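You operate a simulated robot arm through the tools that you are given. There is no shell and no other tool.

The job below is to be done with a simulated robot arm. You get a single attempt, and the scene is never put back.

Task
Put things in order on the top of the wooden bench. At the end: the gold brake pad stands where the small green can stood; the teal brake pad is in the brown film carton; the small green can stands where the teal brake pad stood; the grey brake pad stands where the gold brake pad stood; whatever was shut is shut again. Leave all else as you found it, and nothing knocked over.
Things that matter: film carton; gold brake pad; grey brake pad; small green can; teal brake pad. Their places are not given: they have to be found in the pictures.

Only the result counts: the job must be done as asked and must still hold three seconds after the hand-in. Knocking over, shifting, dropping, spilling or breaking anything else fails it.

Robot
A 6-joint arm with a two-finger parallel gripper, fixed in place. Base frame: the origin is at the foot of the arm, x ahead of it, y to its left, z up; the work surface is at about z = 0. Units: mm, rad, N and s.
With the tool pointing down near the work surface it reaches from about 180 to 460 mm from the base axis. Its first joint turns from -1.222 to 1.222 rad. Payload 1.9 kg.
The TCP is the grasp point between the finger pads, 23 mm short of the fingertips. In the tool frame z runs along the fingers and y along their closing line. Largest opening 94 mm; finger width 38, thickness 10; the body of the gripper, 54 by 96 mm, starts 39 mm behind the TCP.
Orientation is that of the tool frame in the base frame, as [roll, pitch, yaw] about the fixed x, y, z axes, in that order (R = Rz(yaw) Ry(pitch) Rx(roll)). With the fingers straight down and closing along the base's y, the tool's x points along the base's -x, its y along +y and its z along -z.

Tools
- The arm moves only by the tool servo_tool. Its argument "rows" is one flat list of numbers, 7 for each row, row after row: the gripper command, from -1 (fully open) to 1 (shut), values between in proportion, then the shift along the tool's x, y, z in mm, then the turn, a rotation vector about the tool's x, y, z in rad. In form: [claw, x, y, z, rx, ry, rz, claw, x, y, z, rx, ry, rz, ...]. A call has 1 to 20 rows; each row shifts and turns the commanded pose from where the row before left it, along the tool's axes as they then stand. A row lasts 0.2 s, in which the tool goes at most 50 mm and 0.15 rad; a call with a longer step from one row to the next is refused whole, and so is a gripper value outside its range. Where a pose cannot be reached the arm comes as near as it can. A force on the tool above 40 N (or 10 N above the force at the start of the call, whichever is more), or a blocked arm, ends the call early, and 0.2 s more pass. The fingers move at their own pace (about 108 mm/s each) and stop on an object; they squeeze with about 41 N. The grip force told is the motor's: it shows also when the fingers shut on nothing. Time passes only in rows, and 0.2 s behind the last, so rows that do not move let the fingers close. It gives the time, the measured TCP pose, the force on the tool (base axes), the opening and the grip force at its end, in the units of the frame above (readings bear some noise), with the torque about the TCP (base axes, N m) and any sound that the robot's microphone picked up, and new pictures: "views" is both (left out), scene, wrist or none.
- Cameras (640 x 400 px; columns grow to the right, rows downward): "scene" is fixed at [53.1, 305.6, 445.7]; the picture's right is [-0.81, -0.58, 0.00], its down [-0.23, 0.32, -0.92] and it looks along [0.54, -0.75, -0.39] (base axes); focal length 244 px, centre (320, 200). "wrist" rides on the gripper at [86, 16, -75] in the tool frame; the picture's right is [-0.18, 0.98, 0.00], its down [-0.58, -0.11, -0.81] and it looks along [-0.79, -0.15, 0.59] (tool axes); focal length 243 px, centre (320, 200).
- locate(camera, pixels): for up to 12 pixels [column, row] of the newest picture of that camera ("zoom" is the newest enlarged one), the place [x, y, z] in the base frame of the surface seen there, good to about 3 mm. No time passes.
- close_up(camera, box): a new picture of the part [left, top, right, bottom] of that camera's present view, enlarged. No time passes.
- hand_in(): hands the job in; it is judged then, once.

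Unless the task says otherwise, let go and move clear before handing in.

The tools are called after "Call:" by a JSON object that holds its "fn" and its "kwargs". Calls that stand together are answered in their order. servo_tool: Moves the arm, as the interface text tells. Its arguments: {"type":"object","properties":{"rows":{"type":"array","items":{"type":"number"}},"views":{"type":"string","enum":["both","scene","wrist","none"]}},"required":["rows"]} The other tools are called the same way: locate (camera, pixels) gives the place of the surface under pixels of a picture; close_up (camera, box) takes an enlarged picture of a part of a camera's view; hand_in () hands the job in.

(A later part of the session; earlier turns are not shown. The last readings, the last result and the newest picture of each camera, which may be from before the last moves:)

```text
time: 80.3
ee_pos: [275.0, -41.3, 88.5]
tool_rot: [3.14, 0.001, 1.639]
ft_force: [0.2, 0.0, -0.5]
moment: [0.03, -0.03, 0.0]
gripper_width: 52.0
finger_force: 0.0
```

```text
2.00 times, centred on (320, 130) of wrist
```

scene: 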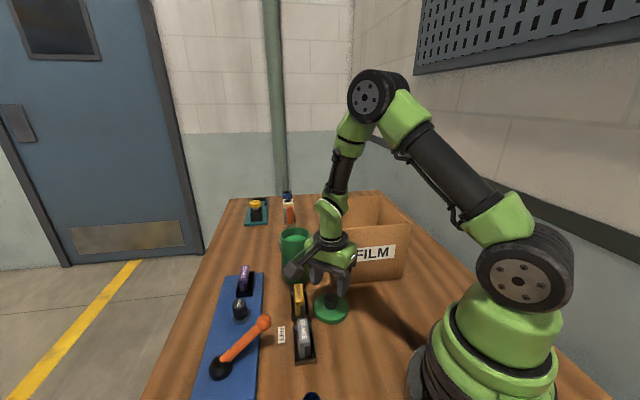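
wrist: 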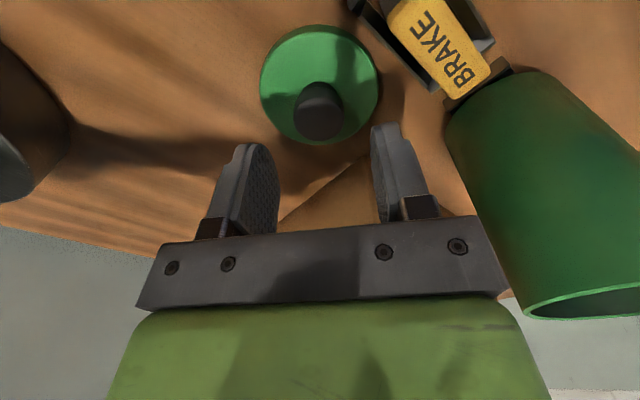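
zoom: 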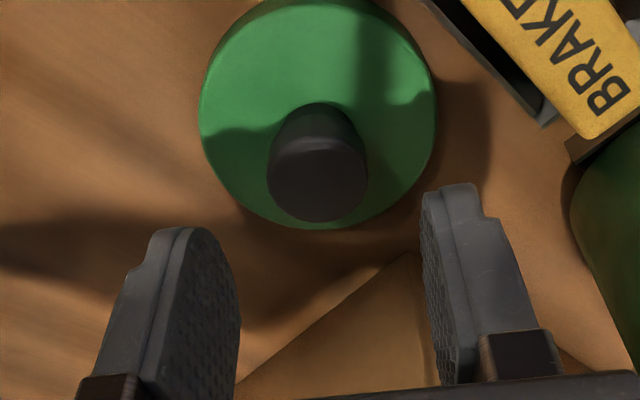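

The knob is lined up between the fingers. Descending the last 45 mm to the grip height.

Call:
{"fn": "servo_tool", "kwargs": {"rows": [-0.1, 0, 0, 18, 0, 0, 0, -0.1, 0, 0, 15, 0, 0, 0, -0.1, 0, 0, 12, 0, 0, 0, -0.1, 0, 0, 0, 0, 0, 0], "views": "wrist"}}

```text
time: 81.3
ee_pos: [274.6, -42.9, 43.0]
tool_rot: [-3.142, 0.002, 1.639]
ft_force: [0.3, 0.2, 0.0]
moment: [-0.03, -0.01, 0.04]
gripper_width: 51.7
finger_force: 0.0
```

wrist: 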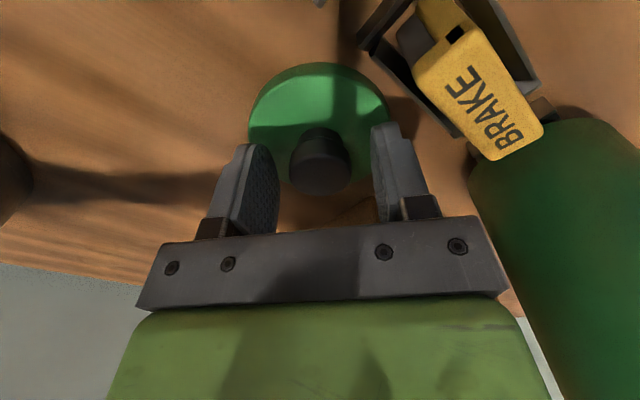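

The view matches the release pose. Closing on the knob and lifting to z≈205.

Call:
{"fn": "servo_tool", "kwargs": {"rows": [1, 0, 0, 0, 0, 0, 0, 1, 0, 0, 0, 0, 0, 0, 1, 0, 0, 0, 0, 0, 0, 1, 0, 0, -10, 0, 0, 0, 1, 0, 0, -25, 0, 0, 0, 1, 0, 0, -30, 0, 0, 0, 1, 0, 0, -35, 0, 0, 0, 1, 0, 0, -35, 0, 0, 0, 1, 0, 0, -35, 0, 0, 0], "views": "both"}}

```text
time: 83.3
ee_pos: [274.1, -39.4, 212.4]
tool_rot: [3.142, 0.002, 1.64]
ft_force: [-1.3, -0.2, -0.5]
moment: [0.01, 0.04, -0.02]
gripper_width: 27.4
finger_force: 40.9
```

scene: 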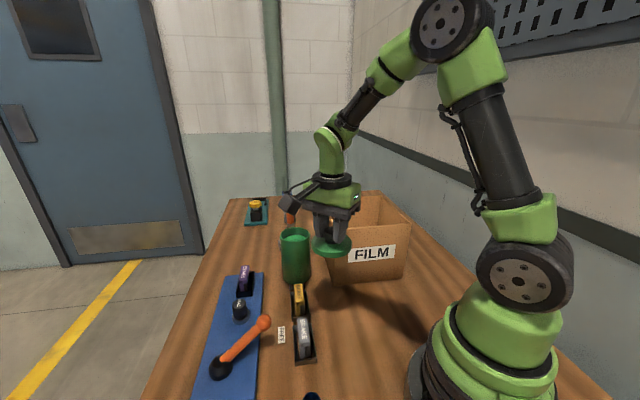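
wrist: 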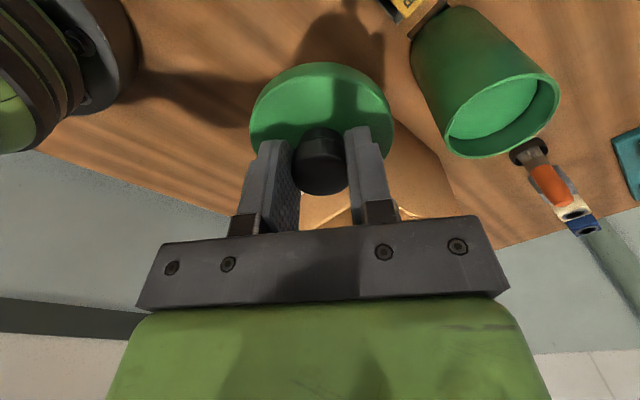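

The lid is held at z≈212, clear of the can rim (136). I'll carry it above the can.

Call:
{"fn": "servo_tool", "kwargs": {"rows": [1, -7.92, 24.92, 0, 0, 0, 0, 1, -7.92, 24.92, 0, 0, 0, 0, 1, -7.92, 24.92, 0, 0, 0, 0, 1, -7.92, 24.92, 0, 0, 0, 0, 1, -7.92, 24.92, 0, 0, 0, 0, 1, 0, 0, 10, 0, 0, 0, 1, 0, 0, 0, 0, 0, 0], "views": "both"}}

Call:
{"fn": "close_up", "kwargs": {"camera": "scene", "box": [250, 180, 350, 300]}}

Call:
{"fn": "close_up", "kwargs": {"camera": "wrist", "box": [220, 0, 420, 180]}}

```text
time: 84.9
ee_pos: [399.9, -70.6, 202.8]
tool_rot: [3.141, 0.002, 1.639]
ft_force: [0.0, -0.1, -0.6]
moment: [0.03, 0.02, 0.01]
gripper_width: 27.5
finger_force: 41.5
```

scene: 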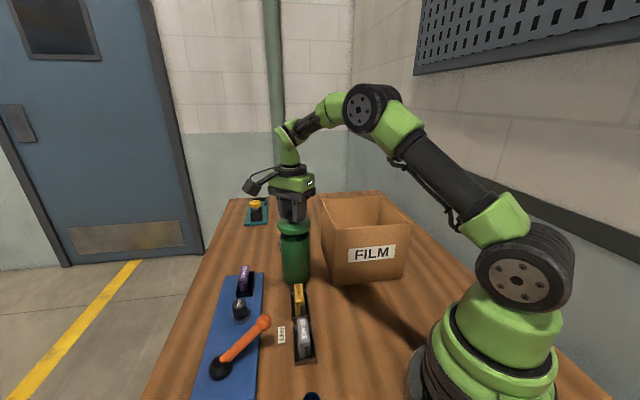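
wrist: 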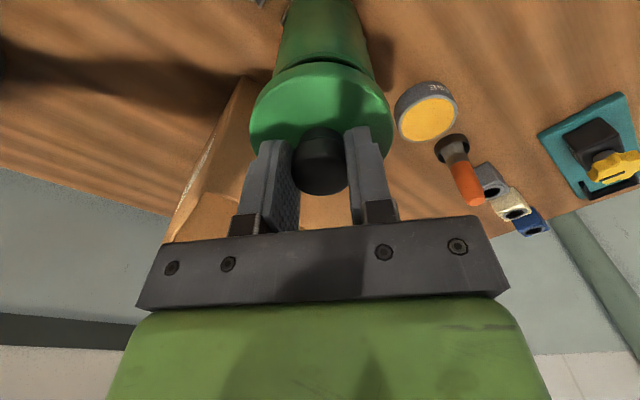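

```text
3.33 times, centred on (300, 240) of scene
```

zoom: 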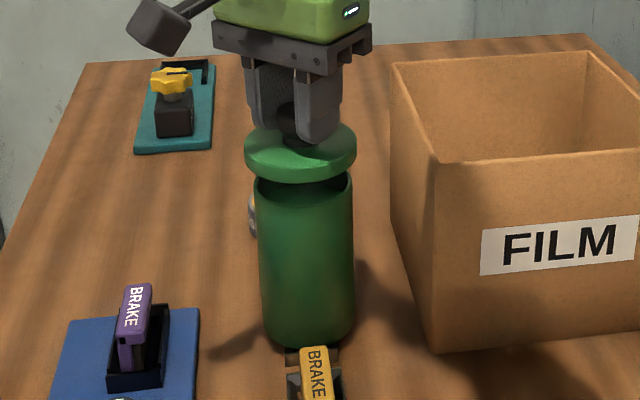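

```text
2.22 times, centred on (320, 90) of wrist
```

zoom: 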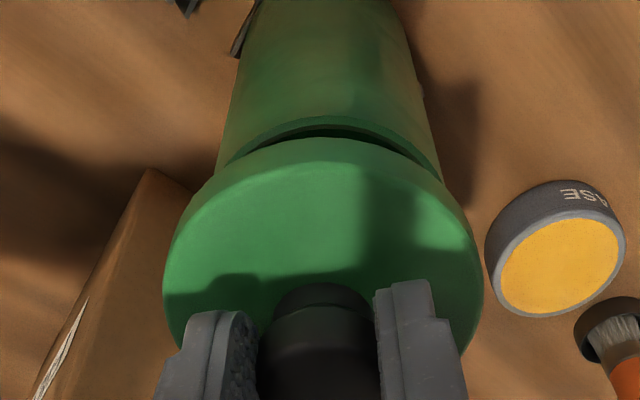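

The lid hangs 25 mm above the rim. I'll lower to the same relative height at which I viewed it right after it first came off, so that I can compare alignment.

Call:
{"fn": "servo_tool", "kwargs": {"rows": [1, 0, 0, 6, 0, 0, 0, 1, 0, 0, 6, 0, 0, 0, 1, 0, 0, 0, 0, 0, 0], "views": "both"}}

Call:
{"fn": "close_up", "kwargs": {"camera": "wrist", "box": [220, 0, 420, 230]}}

Call:
{"fn": "close_up", "kwargs": {"camera": "scene", "box": [260, 200, 330, 300]}}

```text
time: 85.7
ee_pos: [400.1, -73.0, 190.7]
tool_rot: [-3.142, 0.002, 1.637]
ft_force: [0.2, 0.1, -0.8]
moment: [0.01, -0.02, -0.02]
gripper_width: 27.3
finger_force: 41.1
```

scene: 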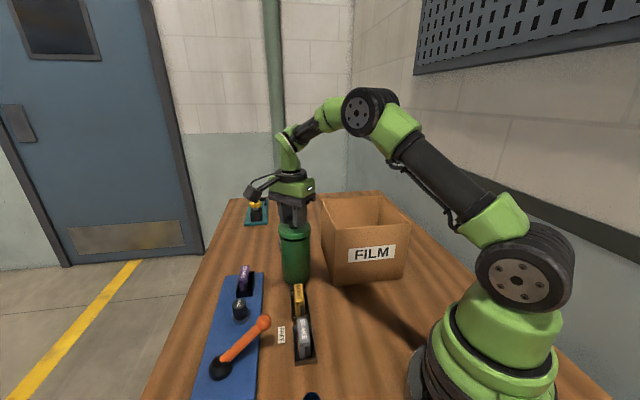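
wrist: 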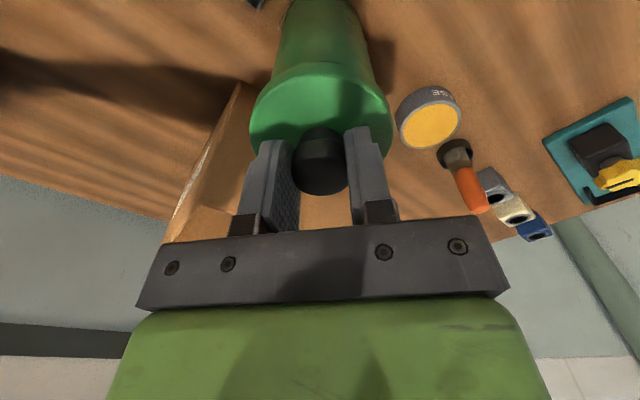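

```text
1.74 times, centred on (320, 115) of wrist
```

zoom: 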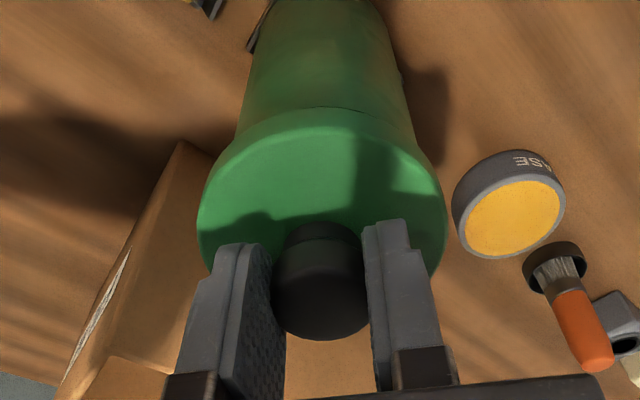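

```text
4.00 times, centred on (295, 250) of scene
```

zoom: 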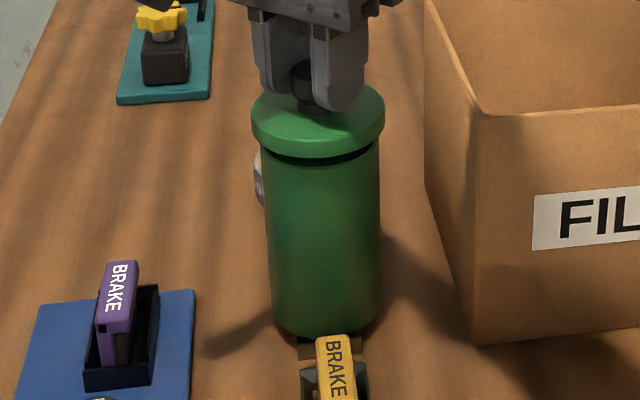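

Compared with the first removal, the lid now sits about 2 mm too far toward +y. I'll shift 1.8 mm in -tool-x and compare again at high zoom.

Call:
{"fn": "servo_tool", "kwargs": {"rows": [1, -1.8, 0, 0, 0, 0, 0, 1, 0, 0, 0, 0, 0, 0], "views": "both"}}

Call:
{"fn": "close_up", "kwargs": {"camera": "wrist", "box": [220, 0, 420, 230]}}

Call:
{"fn": "close_up", "kwargs": {"camera": "scene", "box": [265, 210, 325, 300]}}

```text
time: 86.3
ee_pos: [400.1, -74.6, 190.8]
tool_rot: [-3.141, 0.001, 1.64]
ft_force: [-0.9, 0.3, -0.4]
moment: [-0.01, 0.01, 0.0]
gripper_width: 27.5
finger_force: 41.4
```

scene: 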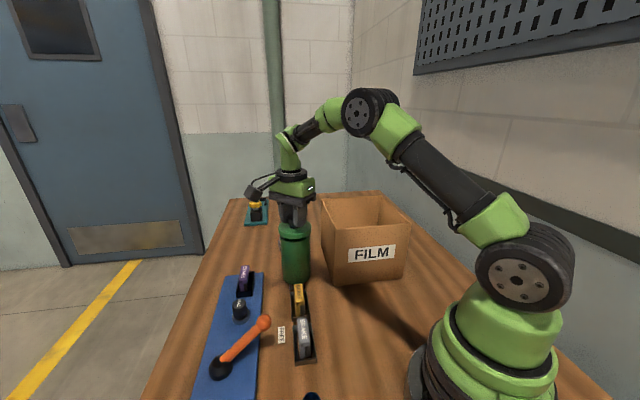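
wrist: 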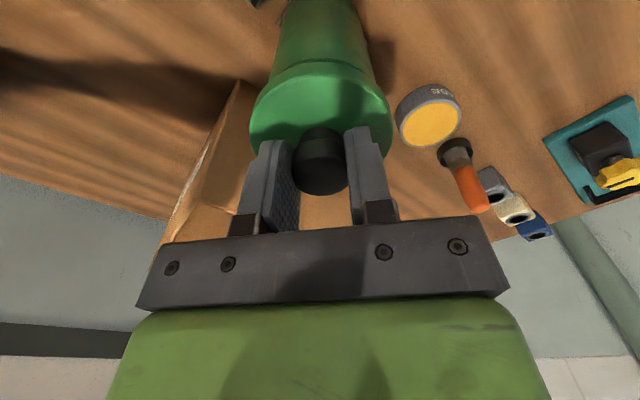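

```text
1.74 times, centred on (320, 115) of wrist
```

zoom: 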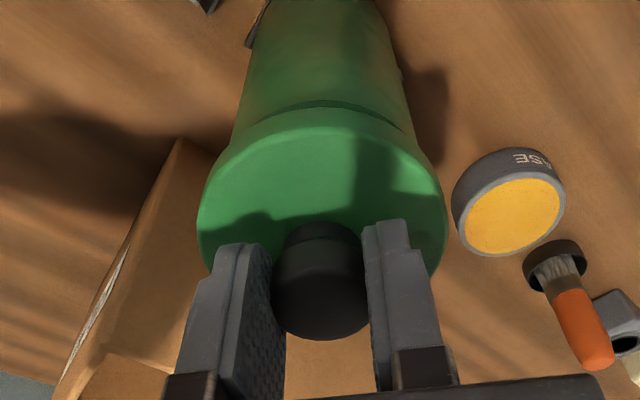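

```text
4.44 times, centred on (295, 255) of scene
```

zoom: 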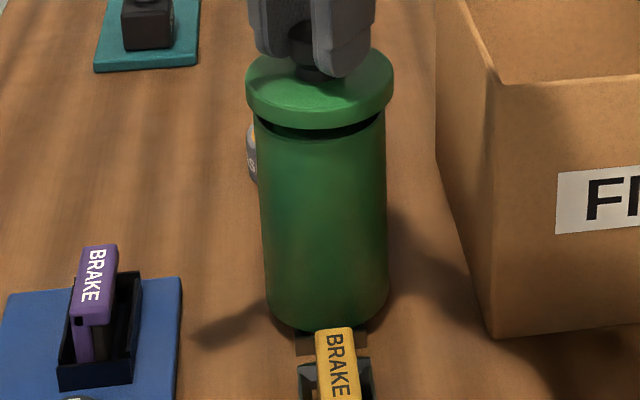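

The rim arc now appears at the same place as at first removal (apex at zoom (325,100)), and the scene view looks concentric. I'll lower to just above engagement.

Call:
{"fn": "servo_tool", "kwargs": {"rows": [1, 0, 0, 4, 0, 0, 0, 1, 0, 0, 3, 0, 0, 0, 1, 0, 0, 2, 0, 0, 0, 1, 0, 0, 0, 0, 0, 0], "views": "both"}}

Call:
{"fn": "close_up", "kwargs": {"camera": "scene", "box": [265, 210, 325, 300]}}

Call:
{"fn": "close_up", "kwargs": {"camera": "wrist", "box": [240, 20, 400, 120]}}

```text
time: 87.3
ee_pos: [400.5, -75.1, 181.3]
tool_rot: [-3.141, 0.003, 1.639]
ft_force: [-0.1, 1.1, 0.0]
moment: [0.0, -0.04, -0.01]
gripper_width: 27.3
finger_force: 41.3
```

scene: 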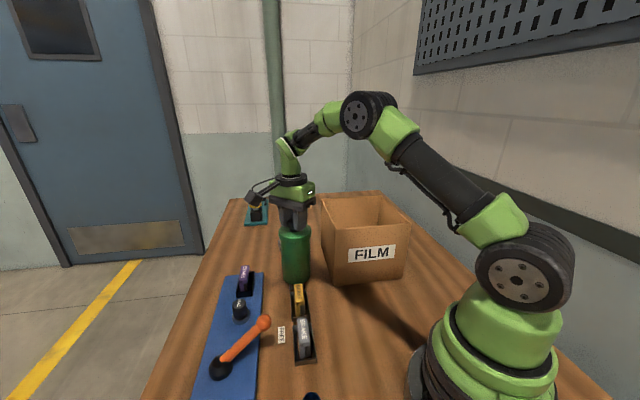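
wrist: 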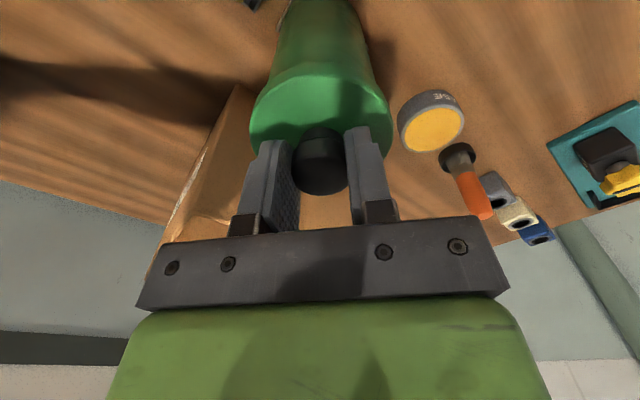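

```text
4.44 times, centred on (295, 255) of scene
```

zoom: 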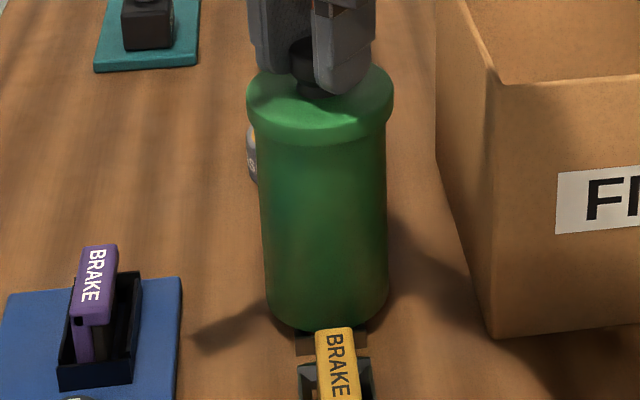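

```text
4.00 times, centred on (320, 70) of wrist
```

zoom: 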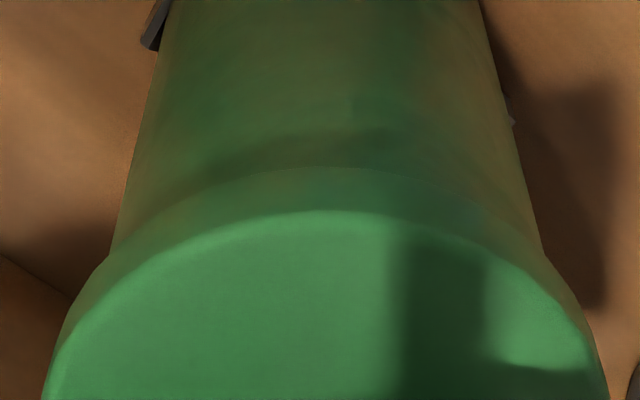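

The lid looks concentric with the can (even overhang on both sides). I'll push down in 1 mm steps, listening for the snap.

Call:
{"fn": "servo_tool", "kwargs": {"rows": [1, 0, 0, 1, 0, 0, 0, 1, 0, 0, 1, 0, 0, 0, 1, 0, 0, 1, 0, 0, 0], "views": "none"}}

Call:
{"fn": "servo_tool", "kwargs": {"rows": [1, 0, 0, 1, 0, 0, 0, 1, 0, 0, 1, 0, 0, 0], "views": "none"}}

```text
time: 88.1
ee_pos: [401.3, -74.5, 178.1]
tool_rot: [-3.141, 0.003, 1.639]
ft_force: [-0.3, 0.3, -0.8]
moment: [0.03, -0.01, 0.01]
gripper_width: 27.3
finger_force: 41.8
```

```text
time: 88.7
ee_pos: [401.0, -74.1, 175.5]
tool_rot: [3.142, 0.002, 1.638]
ft_force: [0.2, -0.1, -1.8]
moment: [0.03, 0.0, 0.03]
gripper_width: 27.0
finger_force: 40.9
```

The skirt is now around the rim with no side force. Continuing down.

Call:
{"fn": "servo_tool", "kwargs": {"rows": [1, 0, 0, 1, 0, 0, 0, 1, 0, 0, 1, 0, 0, 0], "views": "none"}}

Call:
{"fn": "servo_tool", "kwargs": {"rows": [1, 0, 0, 0.8, 0, 0, 0, 1, 0, 0, 0, 0, 0, 0], "views": "none"}}

Call:
{"fn": "servo_tool", "kwargs": {"rows": [1, 0, 0, 0.8, 0, 0, 0, 1, 0, 0, 0, 0, 0, 0], "views": "none"}}

```text
time: 89.3
ee_pos: [400.3, -74.2, 174.5]
tool_rot: [3.141, 0.001, 1.638]
ft_force: [0.4, 0.0, -0.5]
moment: [0.0, 0.03, 0.0]
gripper_width: 27.5
finger_force: 41.1
```

```text
time: 89.9
ee_pos: [400.0, -73.3, 173.4]
tool_rot: [3.141, 0.002, 1.639]
ft_force: [-0.8, 0.2, -0.1]
moment: [0.03, 0.01, -0.01]
gripper_width: 27.5
finger_force: 41.5
```

```text
time: 90.5
ee_pos: [400.1, -73.5, 171.6]
tool_rot: [3.141, 0.002, 1.639]
ft_force: [0.2, 0.7, -2.0]
moment: [-0.02, -0.01, -0.02]
gripper_width: 27.0
finger_force: 41.2
```

Nearly at the seating height (≈171.5). Continuing in small steps.

Call:
{"fn": "servo_tool", "kwargs": {"rows": [1, 0, 0, 0.7, 0, 0, 0, 1, 0, 0, 0, 0, 0, 0], "views": "none"}}

Call:
{"fn": "servo_tool", "kwargs": {"rows": [1, 0, 0, 0.7, 0, 0, 0, 1, 0, 0, 0, 0, 0, 0], "views": "none"}}

Call:
{"fn": "servo_tool", "kwargs": {"rows": [1, 0, 0, 0.7, 0, 0, 0, 1, 0, 0, 0, 0, 0, 0], "views": "none"}}

```text
time: 91.1
ee_pos: [402.3, -73.2, 173.0]
tool_rot: [3.14, 0.002, 1.638]
ft_force: [-7.9, 2.4, 20.6]
moment: [0.1, 0.48, -0.03]
gripper_width: 27.4
finger_force: 40.9
heard: snap
```

```text
time: 91.8
ee_pos: [401.5, -72.7, 173.2]
tool_rot: [3.138, 0.002, 1.64]
ft_force: [-3.2, 0.2, 6.0]
moment: [-0.01, 0.22, 0.0]
gripper_width: 27.3
finger_force: 40.9
stopped in row 2: the force on the tool passed its limit at 41 N (the readings are from after the stop); the commanded pose is now the measured one
```

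```text
time: 92.4
ee_pos: [402.0, -73.5, 172.2]
tool_rot: [3.136, 0.001, 1.637]
ft_force: [-10.1, 1.3, 24.1]
moment: [0.03, 0.62, -0.04]
gripper_width: 27.4
finger_force: 41.0
```

The snap was heard, so the lid is shut. I'll ease the pressure slightly and open the fingers.

Call:
{"fn": "servo_tool", "kwargs": {"rows": [1, 0, 0, -0.5, 0, 0, 0, 1, 0, 0, 0, 0, 0, 0], "views": "none"}}

```text
time: 93.0
ee_pos: [402.6, -73.4, 174.0]
tool_rot: [3.138, 0.003, 1.637]
ft_force: [-8.1, 1.5, 22.9]
moment: [0.03, 0.41, 0.01]
gripper_width: 27.5
finger_force: 40.8
```

Call:
{"fn": "servo_tool", "kwargs": {"rows": [1, 0, 0, -0.4, 0, 0, 0, 1, 0, 0, 0, 0, 0, 0], "views": "none"}}

```text
time: 93.6
ee_pos: [401.9, -74.4, 173.5]
tool_rot: [3.138, 0.004, 1.64]
ft_force: [-4.7, -0.6, 14.4]
moment: [-0.22, 0.05, -0.02]
gripper_width: 27.3
finger_force: 41.3
```

Pressure is falling (14 N). One more small ease, then I'll open.

Call:
{"fn": "servo_tool", "kwargs": {"rows": [1, 0, 0, -0.3, 0, 0, 0, 1, 0, 0, 0, 0, 0, 0], "views": "none"}}

Call:
{"fn": "servo_tool", "kwargs": {"rows": [0.3, 0, 0, 0, 0, 0, 0, -0.1, 0, 0, 0, 0, 0, 0, -0.1, 0, 0, 0, 0, 0, 0], "views": "both"}}

Call:
{"fn": "close_up", "kwargs": {"camera": "scene", "box": [265, 210, 325, 300]}}

```text
time: 94.2
ee_pos: [402.5, -73.4, 173.6]
tool_rot: [3.138, 0.003, 1.639]
ft_force: [-1.9, -3.2, 9.3]
moment: [-0.37, 0.17, 0.01]
gripper_width: 27.6
finger_force: 40.8
```

```text
time: 95.0
ee_pos: [400.3, -73.9, 174.1]
tool_rot: [3.14, 0.002, 1.639]
ft_force: [0.3, 0.5, -0.2]
moment: [-0.01, -0.02, 0.0]
gripper_width: 51.9
finger_force: 0.0
```

scene: 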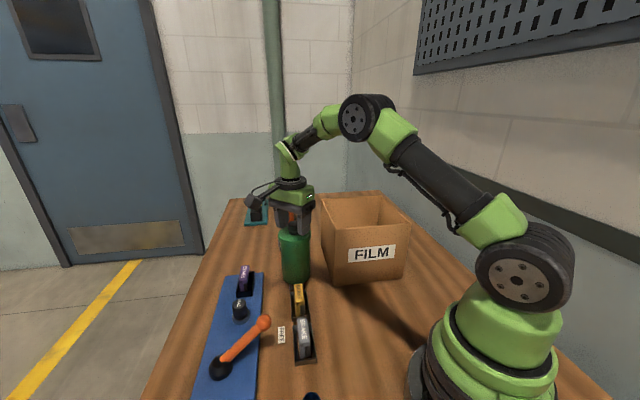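
wrist: 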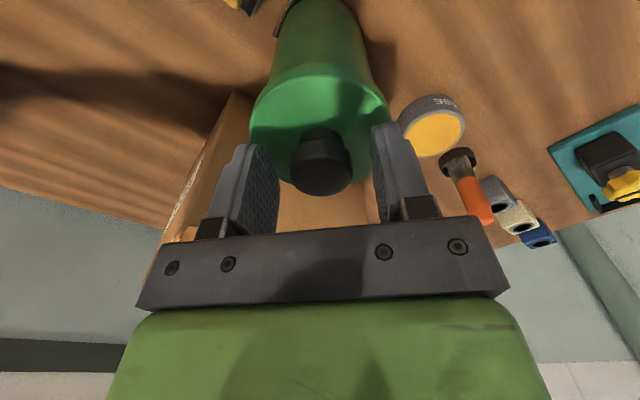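

```text
4.44 times, centred on (295, 255) of scene
```

zoom: 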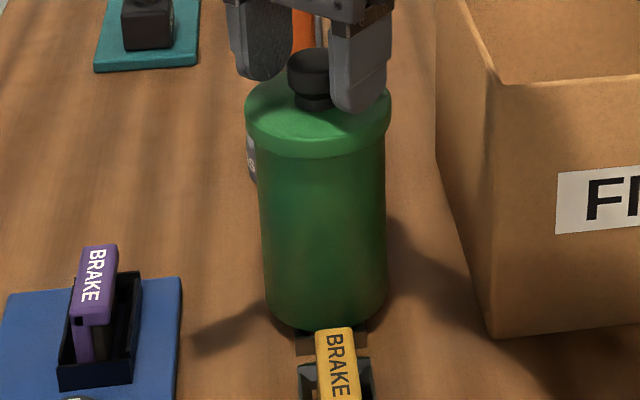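

The lidded can stands upright on the frame and is free. I'll rise, move over the gold pad and turn the gripper to yaw 2.356.

Call:
{"fn": "servo_tool", "kwargs": {"rows": [-0.1, 0, 0, -10, 0, 0, 0, -0.1, 0, 0, -20, 0, 0, 0, -0.1, 0, 0, -20, 0, 0, 0, 0.05, 22.8, -20.8, 0, 0, 0, 0, 0.05, 22.8, -20.8, 0, 0, 0, 0, 0.05, 22.8, -20.8, 0, 0, 0, 0, 0.05, 0, 0, 0, 0, 0, -0.1434, 0.05, 0, 0, 0, 0, 0, -0.1434, 0.05, 0, 0, 0, 0, 0, -0.1434, 0.05, 0, 0, 0, 0, 0, -0.1434, 0.05, 0, 0, 0, 0, 0, -0.1434, 0.05, 0, 0, 0, 0, 0, 0], "views": "both"}}

Call:
{"fn": "close_up", "kwargs": {"camera": "scene", "box": [250, 210, 350, 320]}}

```text
time: 97.6
ee_pos: [335.3, -9.1, 223.1]
tool_rot: [3.141, 0.005, 2.358]
ft_force: [-0.7, 0.0, 0.4]
moment: [-0.07, -0.03, 0.01]
gripper_width: 44.7
finger_force: 0.1
```

scene: 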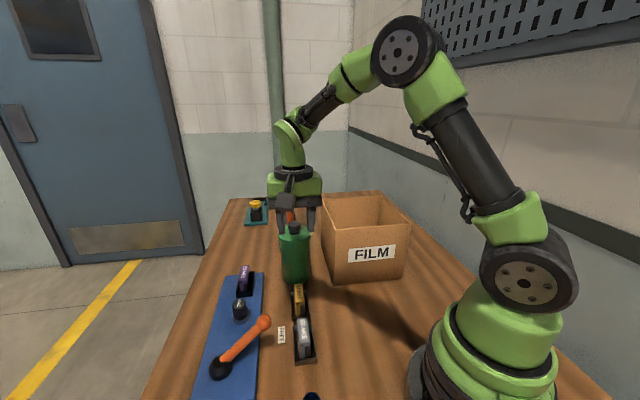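
wrist: 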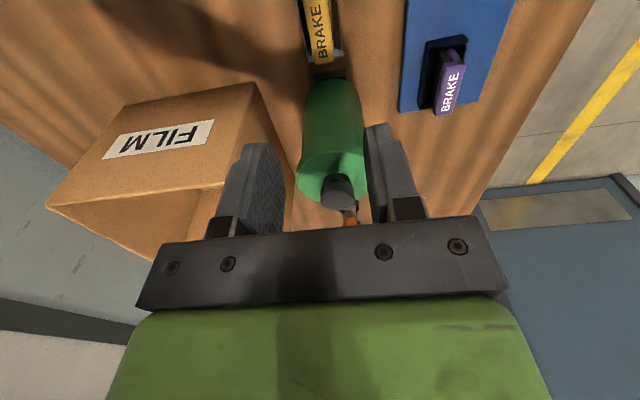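

```text
3.64 times, centred on (300, 265) of scene
```

zoom: 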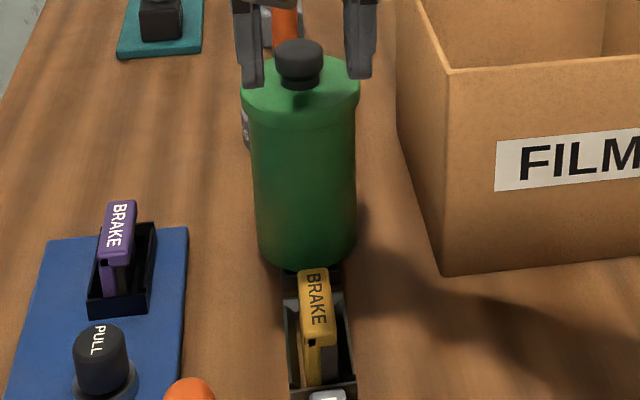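

The closed can stands well and the gripper is over the gold pad at yaw 2.358. I'll descend to z≈110 and check the alignment.

Call:
{"fn": "servo_tool", "kwargs": {"rows": [0.05, 0, -0.3, 28, 0, 0, 0, 0.05, 0, -0.3, 28, 0, 0, 0, 0.05, 0, 0, 28, 0, 0, 0, 0.05, 0, 0, 28, 0, 0, 0], "views": "both"}}

Call:
{"fn": "close_up", "kwargs": {"camera": "wrist", "box": [220, 20, 420, 220]}}

Call:
{"fn": "close_up", "kwargs": {"camera": "scene", "box": [250, 210, 350, 330]}}

```text
time: 98.6
ee_pos: [333.1, -11.7, 110.5]
tool_rot: [-3.141, 0.004, 2.357]
ft_force: [0.2, 0.3, 0.5]
moment: [0.01, 0.01, 0.0]
gripper_width: 44.6
finger_force: 0.1
```

scene: 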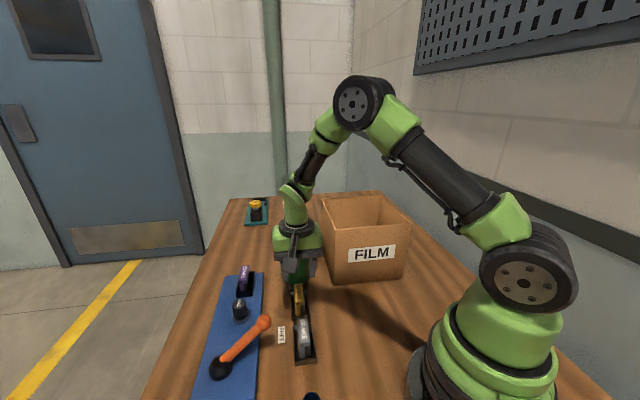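
wrist: 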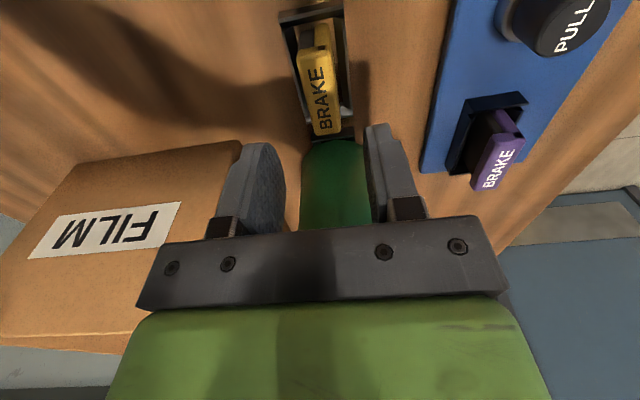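

```text
2.00 times, centred on (320, 120) of wrist
```

zoom: 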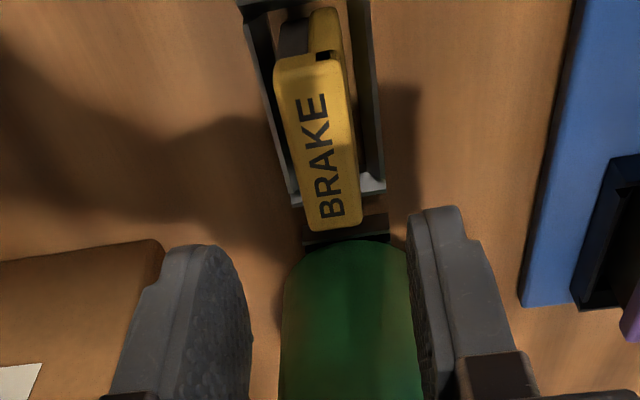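

```text
3.33 times, centred on (300, 270) of scene
```

zoom: 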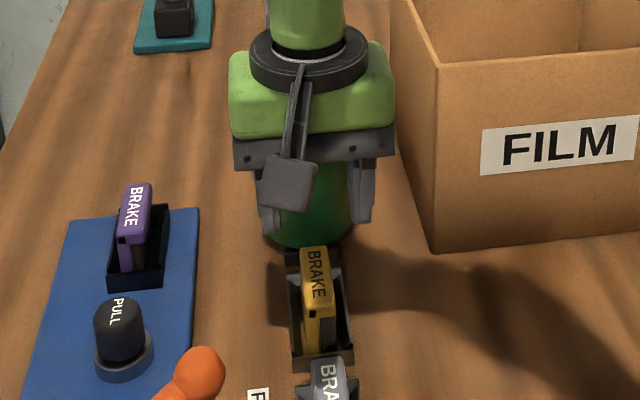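

The gold pad is centred between the fingers like the teal one was. Descending to TCP z≈46.

Call:
{"fn": "servo_tool", "kwargs": {"rows": [0.05, 0, 0, 17, 0, 0, 0, 0.05, 0, 0, 17, 0, 0, 0, 0.05, 0, 0, 17, 0, 0, 0, 0.05, 0, 0, 13, 0, 0, 0, 0.05, 0, 0, 0, 0, 0, 0], "views": "both"}}

Call:
{"fn": "close_up", "kwargs": {"camera": "scene", "box": [250, 220, 350, 330]}}

```text
time: 99.8
ee_pos: [333.6, -9.0, 47.4]
tool_rot: [3.139, 0.003, 2.356]
ft_force: [0.1, 0.5, 0.2]
moment: [0.0, -0.04, 0.01]
gripper_width: 44.9
finger_force: 0.0
```

scene: 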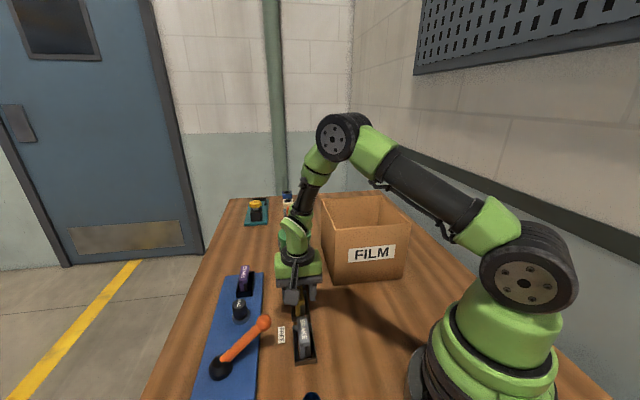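
wrist: 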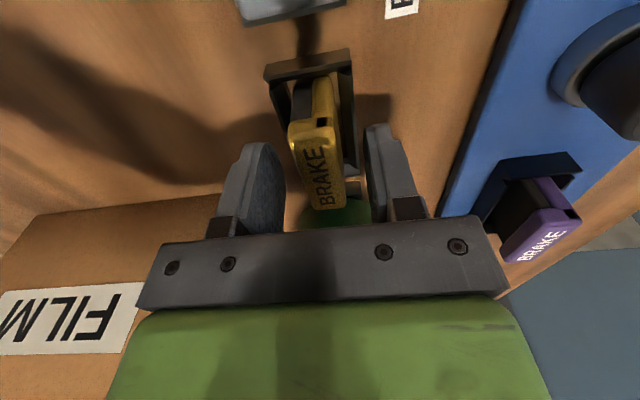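

```text
3.64 times, centred on (300, 275) of scene
```

zoom: 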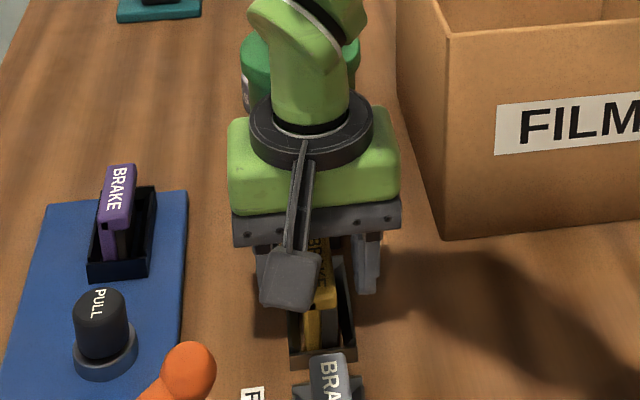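

Fingers straddle the gold pad. Closing and then lifting to about z≈180.

Call:
{"fn": "servo_tool", "kwargs": {"rows": [1, 0, 0, 0, 0, 0, 0, 1, 0, 0, 0, 0, 0, 0, 1, 0, 0, 0, 0, 0, 0], "views": "none"}}

Call:
{"fn": "servo_tool", "kwargs": {"rows": [1, 0, 0, -10, 0, 0, 0, 1, 0, 0, -20, 0, 0, 0, 1, 0, 0, -25, 0, 0, 0, 1, 0, 0, -25, 0, 0, 0, 1, 0, 0, -25, 0, 0, 0, 1, 0, 0, -25, 0, 0, 0], "views": "both"}}

Call:
{"fn": "close_up", "kwargs": {"camera": "scene", "box": [250, 180, 350, 330]}}

```text
time: 100.6
ee_pos: [333.7, -9.2, 47.8]
tool_rot: [-3.141, 0.003, 2.358]
ft_force: [0.7, -1.1, -0.2]
moment: [0.01, -0.04, 0.0]
gripper_width: 20.0
finger_force: 41.0
```

```text
time: 102.0
ee_pos: [333.8, -10.0, 176.2]
tool_rot: [3.141, 0.003, 2.358]
ft_force: [-0.7, 0.1, -2.4]
moment: [0.0, 0.03, 0.02]
gripper_width: 20.0
finger_force: 40.8
```

scene: 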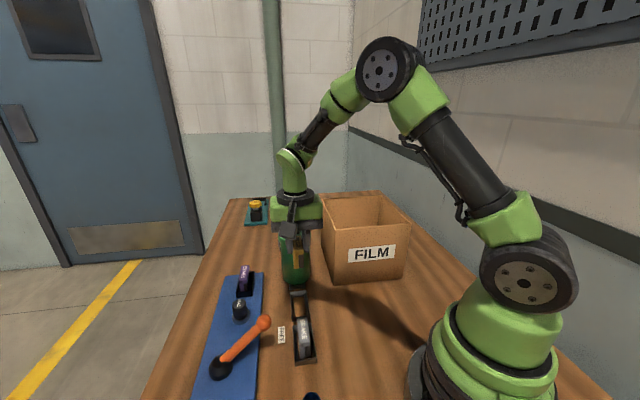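
wrist: 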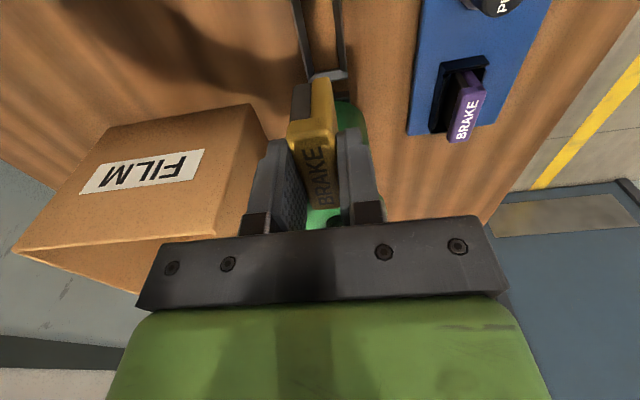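

```text
2.67 times, centred on (300, 255) of scene
```

zoom: 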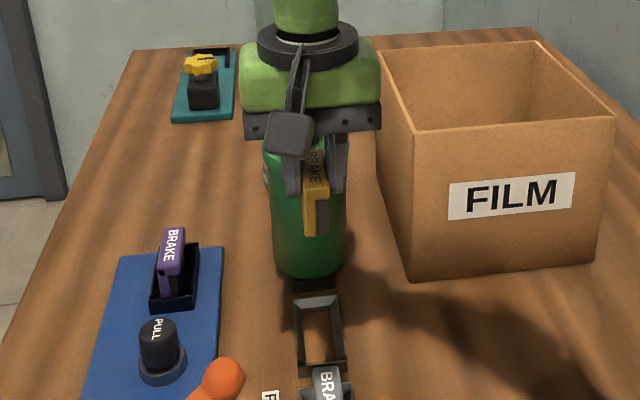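

The gold pad is held and its frame is empty. I'll carry it to above the can's old place (180.5,-85.5) and turn the gripper to yaw 1.64 there.

Call:
{"fn": "servo_tool", "kwargs": {"rows": [1, 9.23, -26.95, 0, 0, 0, 0, 1, 9.23, -26.95, 0, 0, 0, 0, 1, 9.23, -26.95, 0, 0, 0, 0, 1, 0, 0, 0, 0, 0, 0.1434, 1, 0, 0, 0, 0, 0, 0.1434, 1, 0, 0, 0, 0, 0, 0.1434, 1, 0, 0, 0, 0, 0, 0.1434, 1, 0, 0, 0, 0, 0, 0.1434], "views": "scene"}}

```text
time: 103.8
ee_pos: [259.0, -49.1, 177.1]
tool_rot: [3.14, 0.003, 1.636]
ft_force: [-0.6, 0.8, -1.9]
moment: [0.02, 0.02, -0.02]
gripper_width: 19.8
finger_force: 41.1
```

scene: 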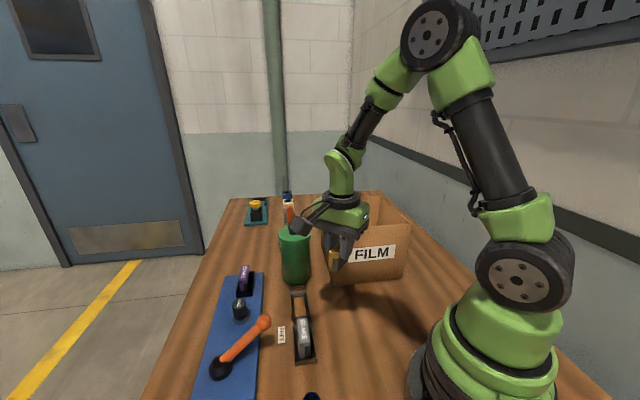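

Now the remaining move to (180.5,-85.5) and partway down.

Call:
{"fn": "servo_tool", "kwargs": {"rows": [1, -7.8, -20.2, 0, 0, 0, 0, 1, -7.8, -20.2, 0, 0, 0, 0, 1, -7.8, -20.2, 0, 0, 0, 0, 1, -7.8, -20.2, 0, 0, 0, 0, 1, 0, 0, 25, 0, 0, 0, 1, 0, 0, 25, 0, 0, 0, 1, 0, 0, 25, 0, 0, 0, 1, 0, 0, 0, 0, 0, 0], "views": "both"}}

Call:
{"fn": "close_up", "kwargs": {"camera": "scene", "box": [320, 200, 460, 350]}}

```text
time: 105.6
ee_pos: [181.3, -83.5, 103.5]
tool_rot: [3.137, 0.0, 1.639]
ft_force: [0.5, -0.6, -1.4]
moment: [-0.03, 0.0, -0.03]
gripper_width: 19.9
finger_force: 40.9
```

scene: 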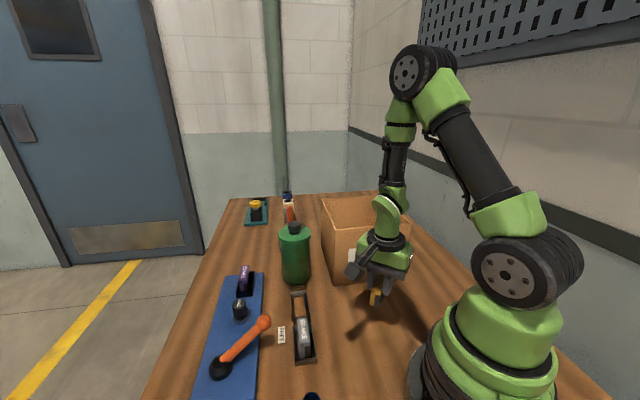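
wrist: 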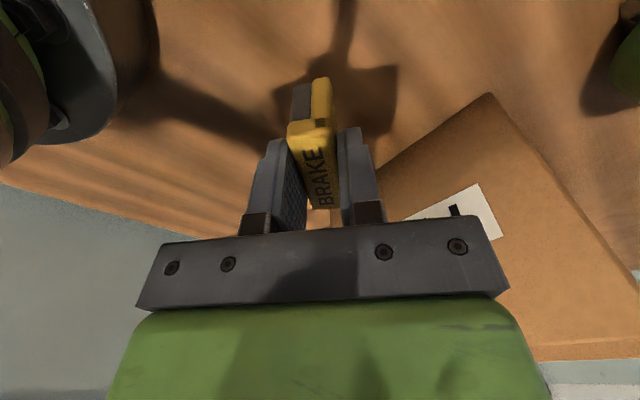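

```text
2.67 times, centred on (390, 275) of scene
```

zoom: 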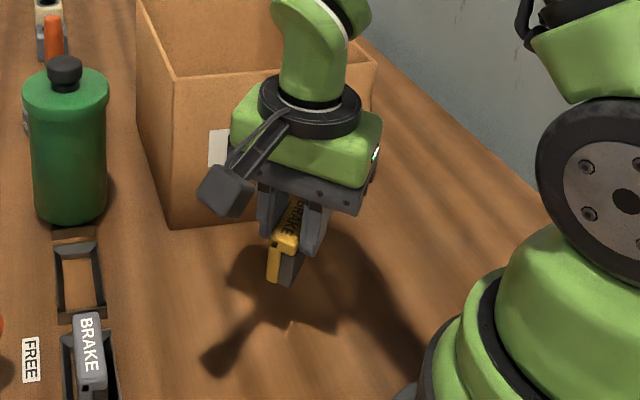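

The pad is above the can's old spot. I'll correct 2 mm in y and descend to just above the bench.

Call:
{"fn": "servo_tool", "kwargs": {"rows": [1, -2, 0, 18, 0, 0, 0, 1, 0, 0, 16, 0, 0, 0, 1, 0, 0, 12, 0, 0, 0, 1, 0, 0, 6, 0, 0, 0, 1, 0, 0, 0, 0, 0, 0], "views": "none"}}

Call:
{"fn": "servo_tool", "kwargs": {"rows": [1, 0, 0, 1, 0, 0, 0, 1, 0, 0, 1, 0, 0, 0], "views": "none"}}

```text
time: 106.8
ee_pos: [180.2, -87.2, 50.5]
tool_rot: [3.139, 0.0, 1.637]
ft_force: [0.5, 1.0, -2.0]
moment: [0.0, 0.0, 0.02]
gripper_width: 19.7
finger_force: 41.3
```

```text
time: 107.4
ee_pos: [179.5, -85.8, 46.3]
tool_rot: [3.139, 0.002, 1.64]
ft_force: [-0.3, 0.4, -2.0]
moment: [-0.01, 0.02, 0.02]
gripper_width: 19.7
finger_force: 41.2
```

No contact yet. Finer steps until the pad touches.

Call:
{"fn": "servo_tool", "kwargs": {"rows": [1, 0, 0, 0.7, 0, 0, 0, 1, 0, 0, 0, 0, 0, 0], "views": "none"}}

Call:
{"fn": "servo_tool", "kwargs": {"rows": [1, 0, 0, 0.7, 0, 0, 0, 1, 0, 0, 0, 0, 0, 0], "views": "none"}}

```text
time: 108.0
ee_pos: [180.0, -85.5, 47.4]
tool_rot: [3.14, 0.002, 1.639]
ft_force: [-2.2, 6.1, 30.0]
moment: [0.02, 0.17, -0.12]
gripper_width: 20.1
finger_force: 41.4
```

```text
time: 108.6
ee_pos: [180.7, -86.0, 47.1]
tool_rot: [3.138, 0.002, 1.638]
ft_force: [-3.2, 3.1, 29.5]
moment: [0.09, 0.23, 0.02]
gripper_width: 19.5
finger_force: 41.2
```

The pad is on the bench (30 N). I'll ease up and then open to about 44 mm.

Call:
{"fn": "servo_tool", "kwargs": {"rows": [1, 0, 0, -0.7, 0, 0, 0, 1, 0, 0, 0, 0, 0, 0], "views": "none"}}

Call:
{"fn": "servo_tool", "kwargs": {"rows": [1, 0, 0, -0.5, 0, 0, 0, 1, 0, 0, 0, 0, 0, 0], "views": "none"}}

```text
time: 109.2
ee_pos: [180.4, -84.5, 47.9]
tool_rot: [3.138, 0.001, 1.638]
ft_force: [0.5, -0.9, -2.0]
moment: [-0.01, 0.01, -0.03]
gripper_width: 20.0
finger_force: 41.4
```

```text
time: 109.8
ee_pos: [180.4, -86.1, 48.2]
tool_rot: [3.137, -0.001, 1.639]
ft_force: [-0.4, -0.3, -2.2]
moment: [0.01, 0.0, 0.02]
gripper_width: 19.8
finger_force: 40.9
```

It hangs under a millimetre above the bench; I'll lower 0.6 mm and open gently.

Call:
{"fn": "servo_tool", "kwargs": {"rows": [1, 0, 0, 0.6, 0, 0, 0, 0.6, 0, 0, 0, 0, 0, 0, 0.3, 0, 0, 0, 0, 0, 0, 0.05, 0, 0, 0, 0, 0, 0, 0.05, 0, 0, 0, 0, 0, 0], "views": "both"}}

Call:
{"fn": "close_up", "kwargs": {"camera": "scene", "box": [320, 220, 440, 350]}}

```text
time: 111.0
ee_pos: [179.9, -85.8, 46.0]
tool_rot: [3.137, 0.001, 1.64]
ft_force: [-0.2, -0.2, 1.1]
moment: [-0.01, 0.0, -0.01]
gripper_width: 44.7
finger_force: 0.1
```

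scene: 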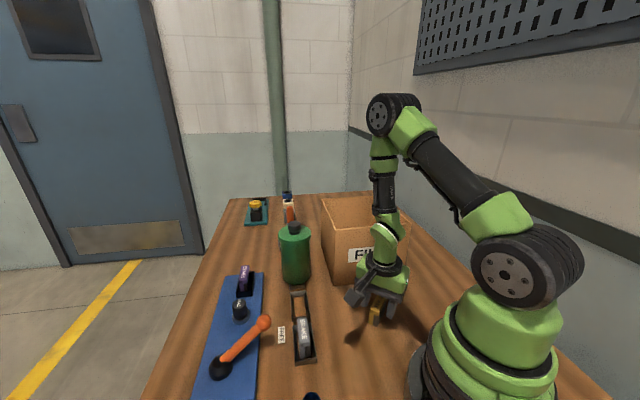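
wrist: 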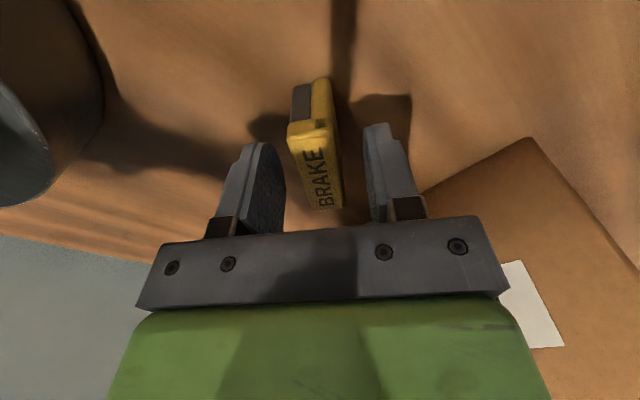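

```text
3.08 times, centred on (380, 285) of scene
```

zoom: 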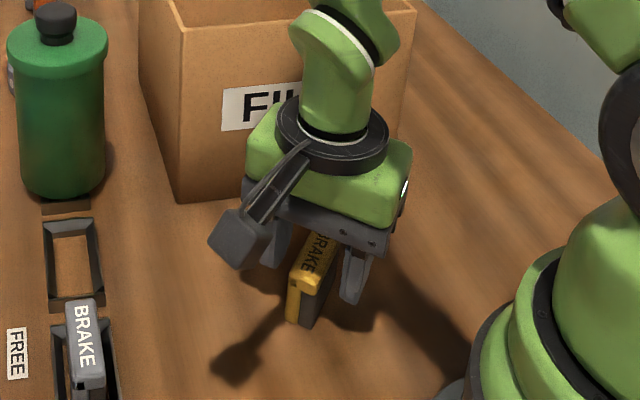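

The gold pad stands free on the bench at the can's old place. I'll lift straight up and verify that it stands.

Call:
{"fn": "servo_tool", "kwargs": {"rows": [0.05, 0, 0, -10, 0, 0, 0, 0.05, 0, 0, -20, 0, 0, 0, 0.05, 0, 0, -30, 0, 0, 0, 0.05, 0, 0, -35, 0, 0, 0, 0.05, 0, 0, -35, 0, 0, 0, 0.05, 0, 0, -20, 0, 0, 0], "views": "both"}}

Call:
{"fn": "close_up", "kwargs": {"camera": "scene", "box": [320, 220, 440, 350]}}

```text
time: 112.4
ee_pos: [180.0, -85.9, 195.6]
tool_rot: [3.14, 0.003, 1.639]
ft_force: [0.3, -0.5, 0.4]
moment: [0.0, 0.01, -0.01]
gripper_width: 44.9
finger_force: 0.0
```

scene: 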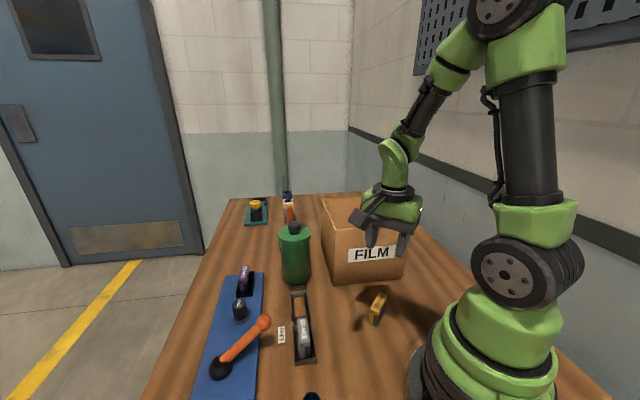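
wrist: 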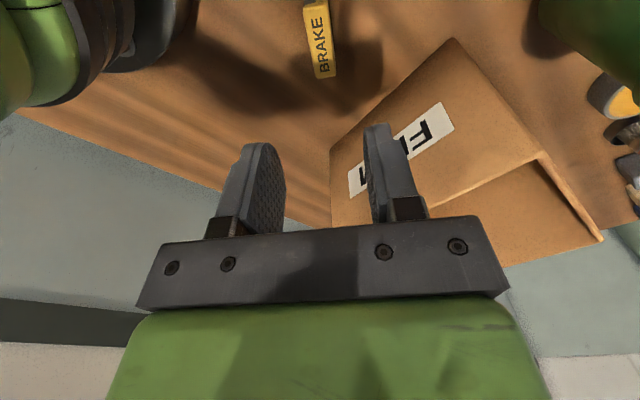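

```text
3.08 times, centred on (380, 285) of scene
```

zoom: 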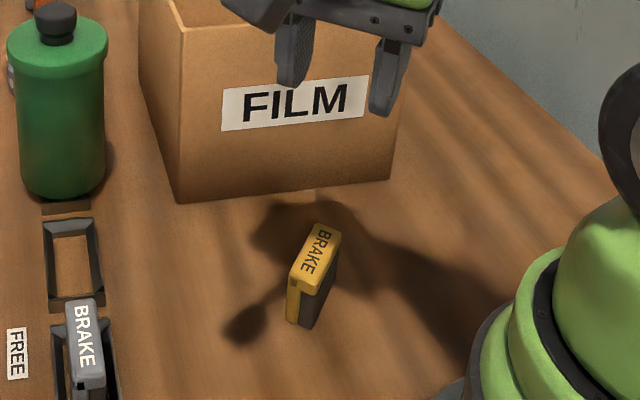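

The gold pad stands upright at the can's old place. Next I'll go above the grey pad (268,57.5) and turn back to yaw 2.356.

Call:
{"fn": "servo_tool", "kwargs": {"rows": [0.05, 22.9, 16.3, 0, 0, 0, 0, 0.05, 22.9, 16.3, 0, 0, 0, 0, 0.05, 22.9, 16.3, 0, 0, 0, 0, 0.05, 22.9, 16.3, 0, 0, 0, 0, 0.05, 22.9, 16.3, 0, 0, 0, 0, 0.05, 22.9, 16.3, 0, 0, 0, 0, 0.05, 0, 0, 0, 0, 0, -0.1434, 0.05, 0, 0, 0, 0, 0, -0.1434, 0.05, 0, 0, 0, 0, 0, -0.1434, 0.05, 0, 0, 0, 0, 0, -0.1434, 0.05, 0, 0, 0, 0, 0, -0.1434, 0.05, 0, 0, 25, 0, 0, 0, 0.05, 0, 0, 25, 0, 0, 0, 0.05, 0, 0, 25, 0, 0, 0, 0.05, 0, 0, 10, 0, 0, 0], "views": "both"}}

Call:
{"fn": "close_up", "kwargs": {"camera": "wrist", "box": [220, 20, 420, 220]}}

Call:
{"fn": "close_up", "kwargs": {"camera": "scene", "box": [240, 230, 360, 380]}}

```text
time: 115.6
ee_pos: [268.7, 58.1, 112.0]
tool_rot: [3.139, 0.003, 2.355]
ft_force: [0.2, 0.1, 0.1]
moment: [-0.01, -0.03, 0.01]
gripper_width: 44.5
finger_force: 0.0
```

scene: 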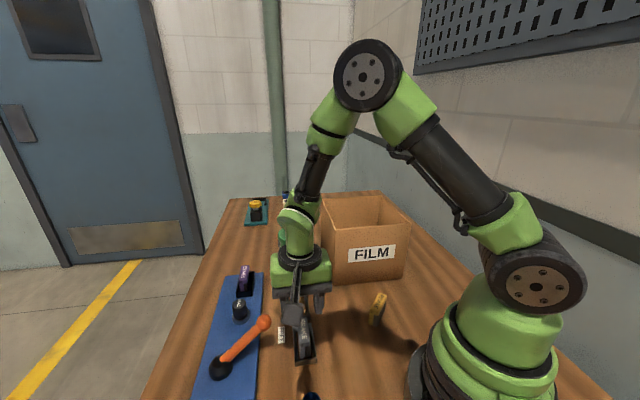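
wrist: 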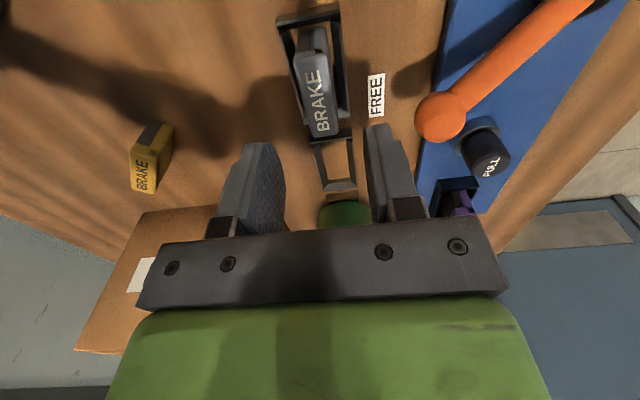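

```text
2.00 times, centred on (320, 120) of wrist
```

zoom: 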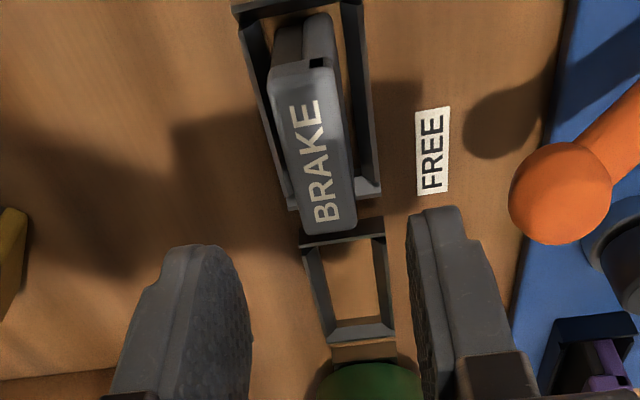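

```text
2.67 times, centred on (300, 305) of scene
```

zoom: 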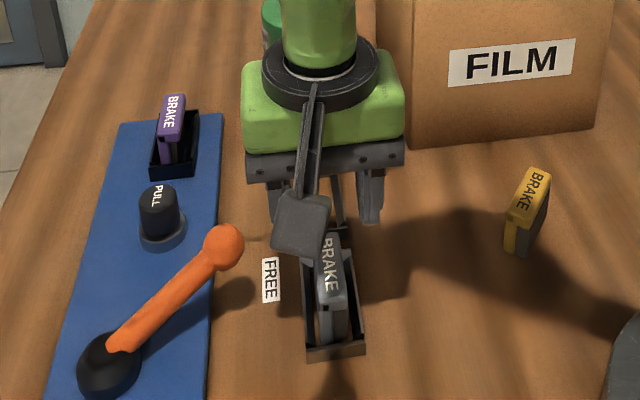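

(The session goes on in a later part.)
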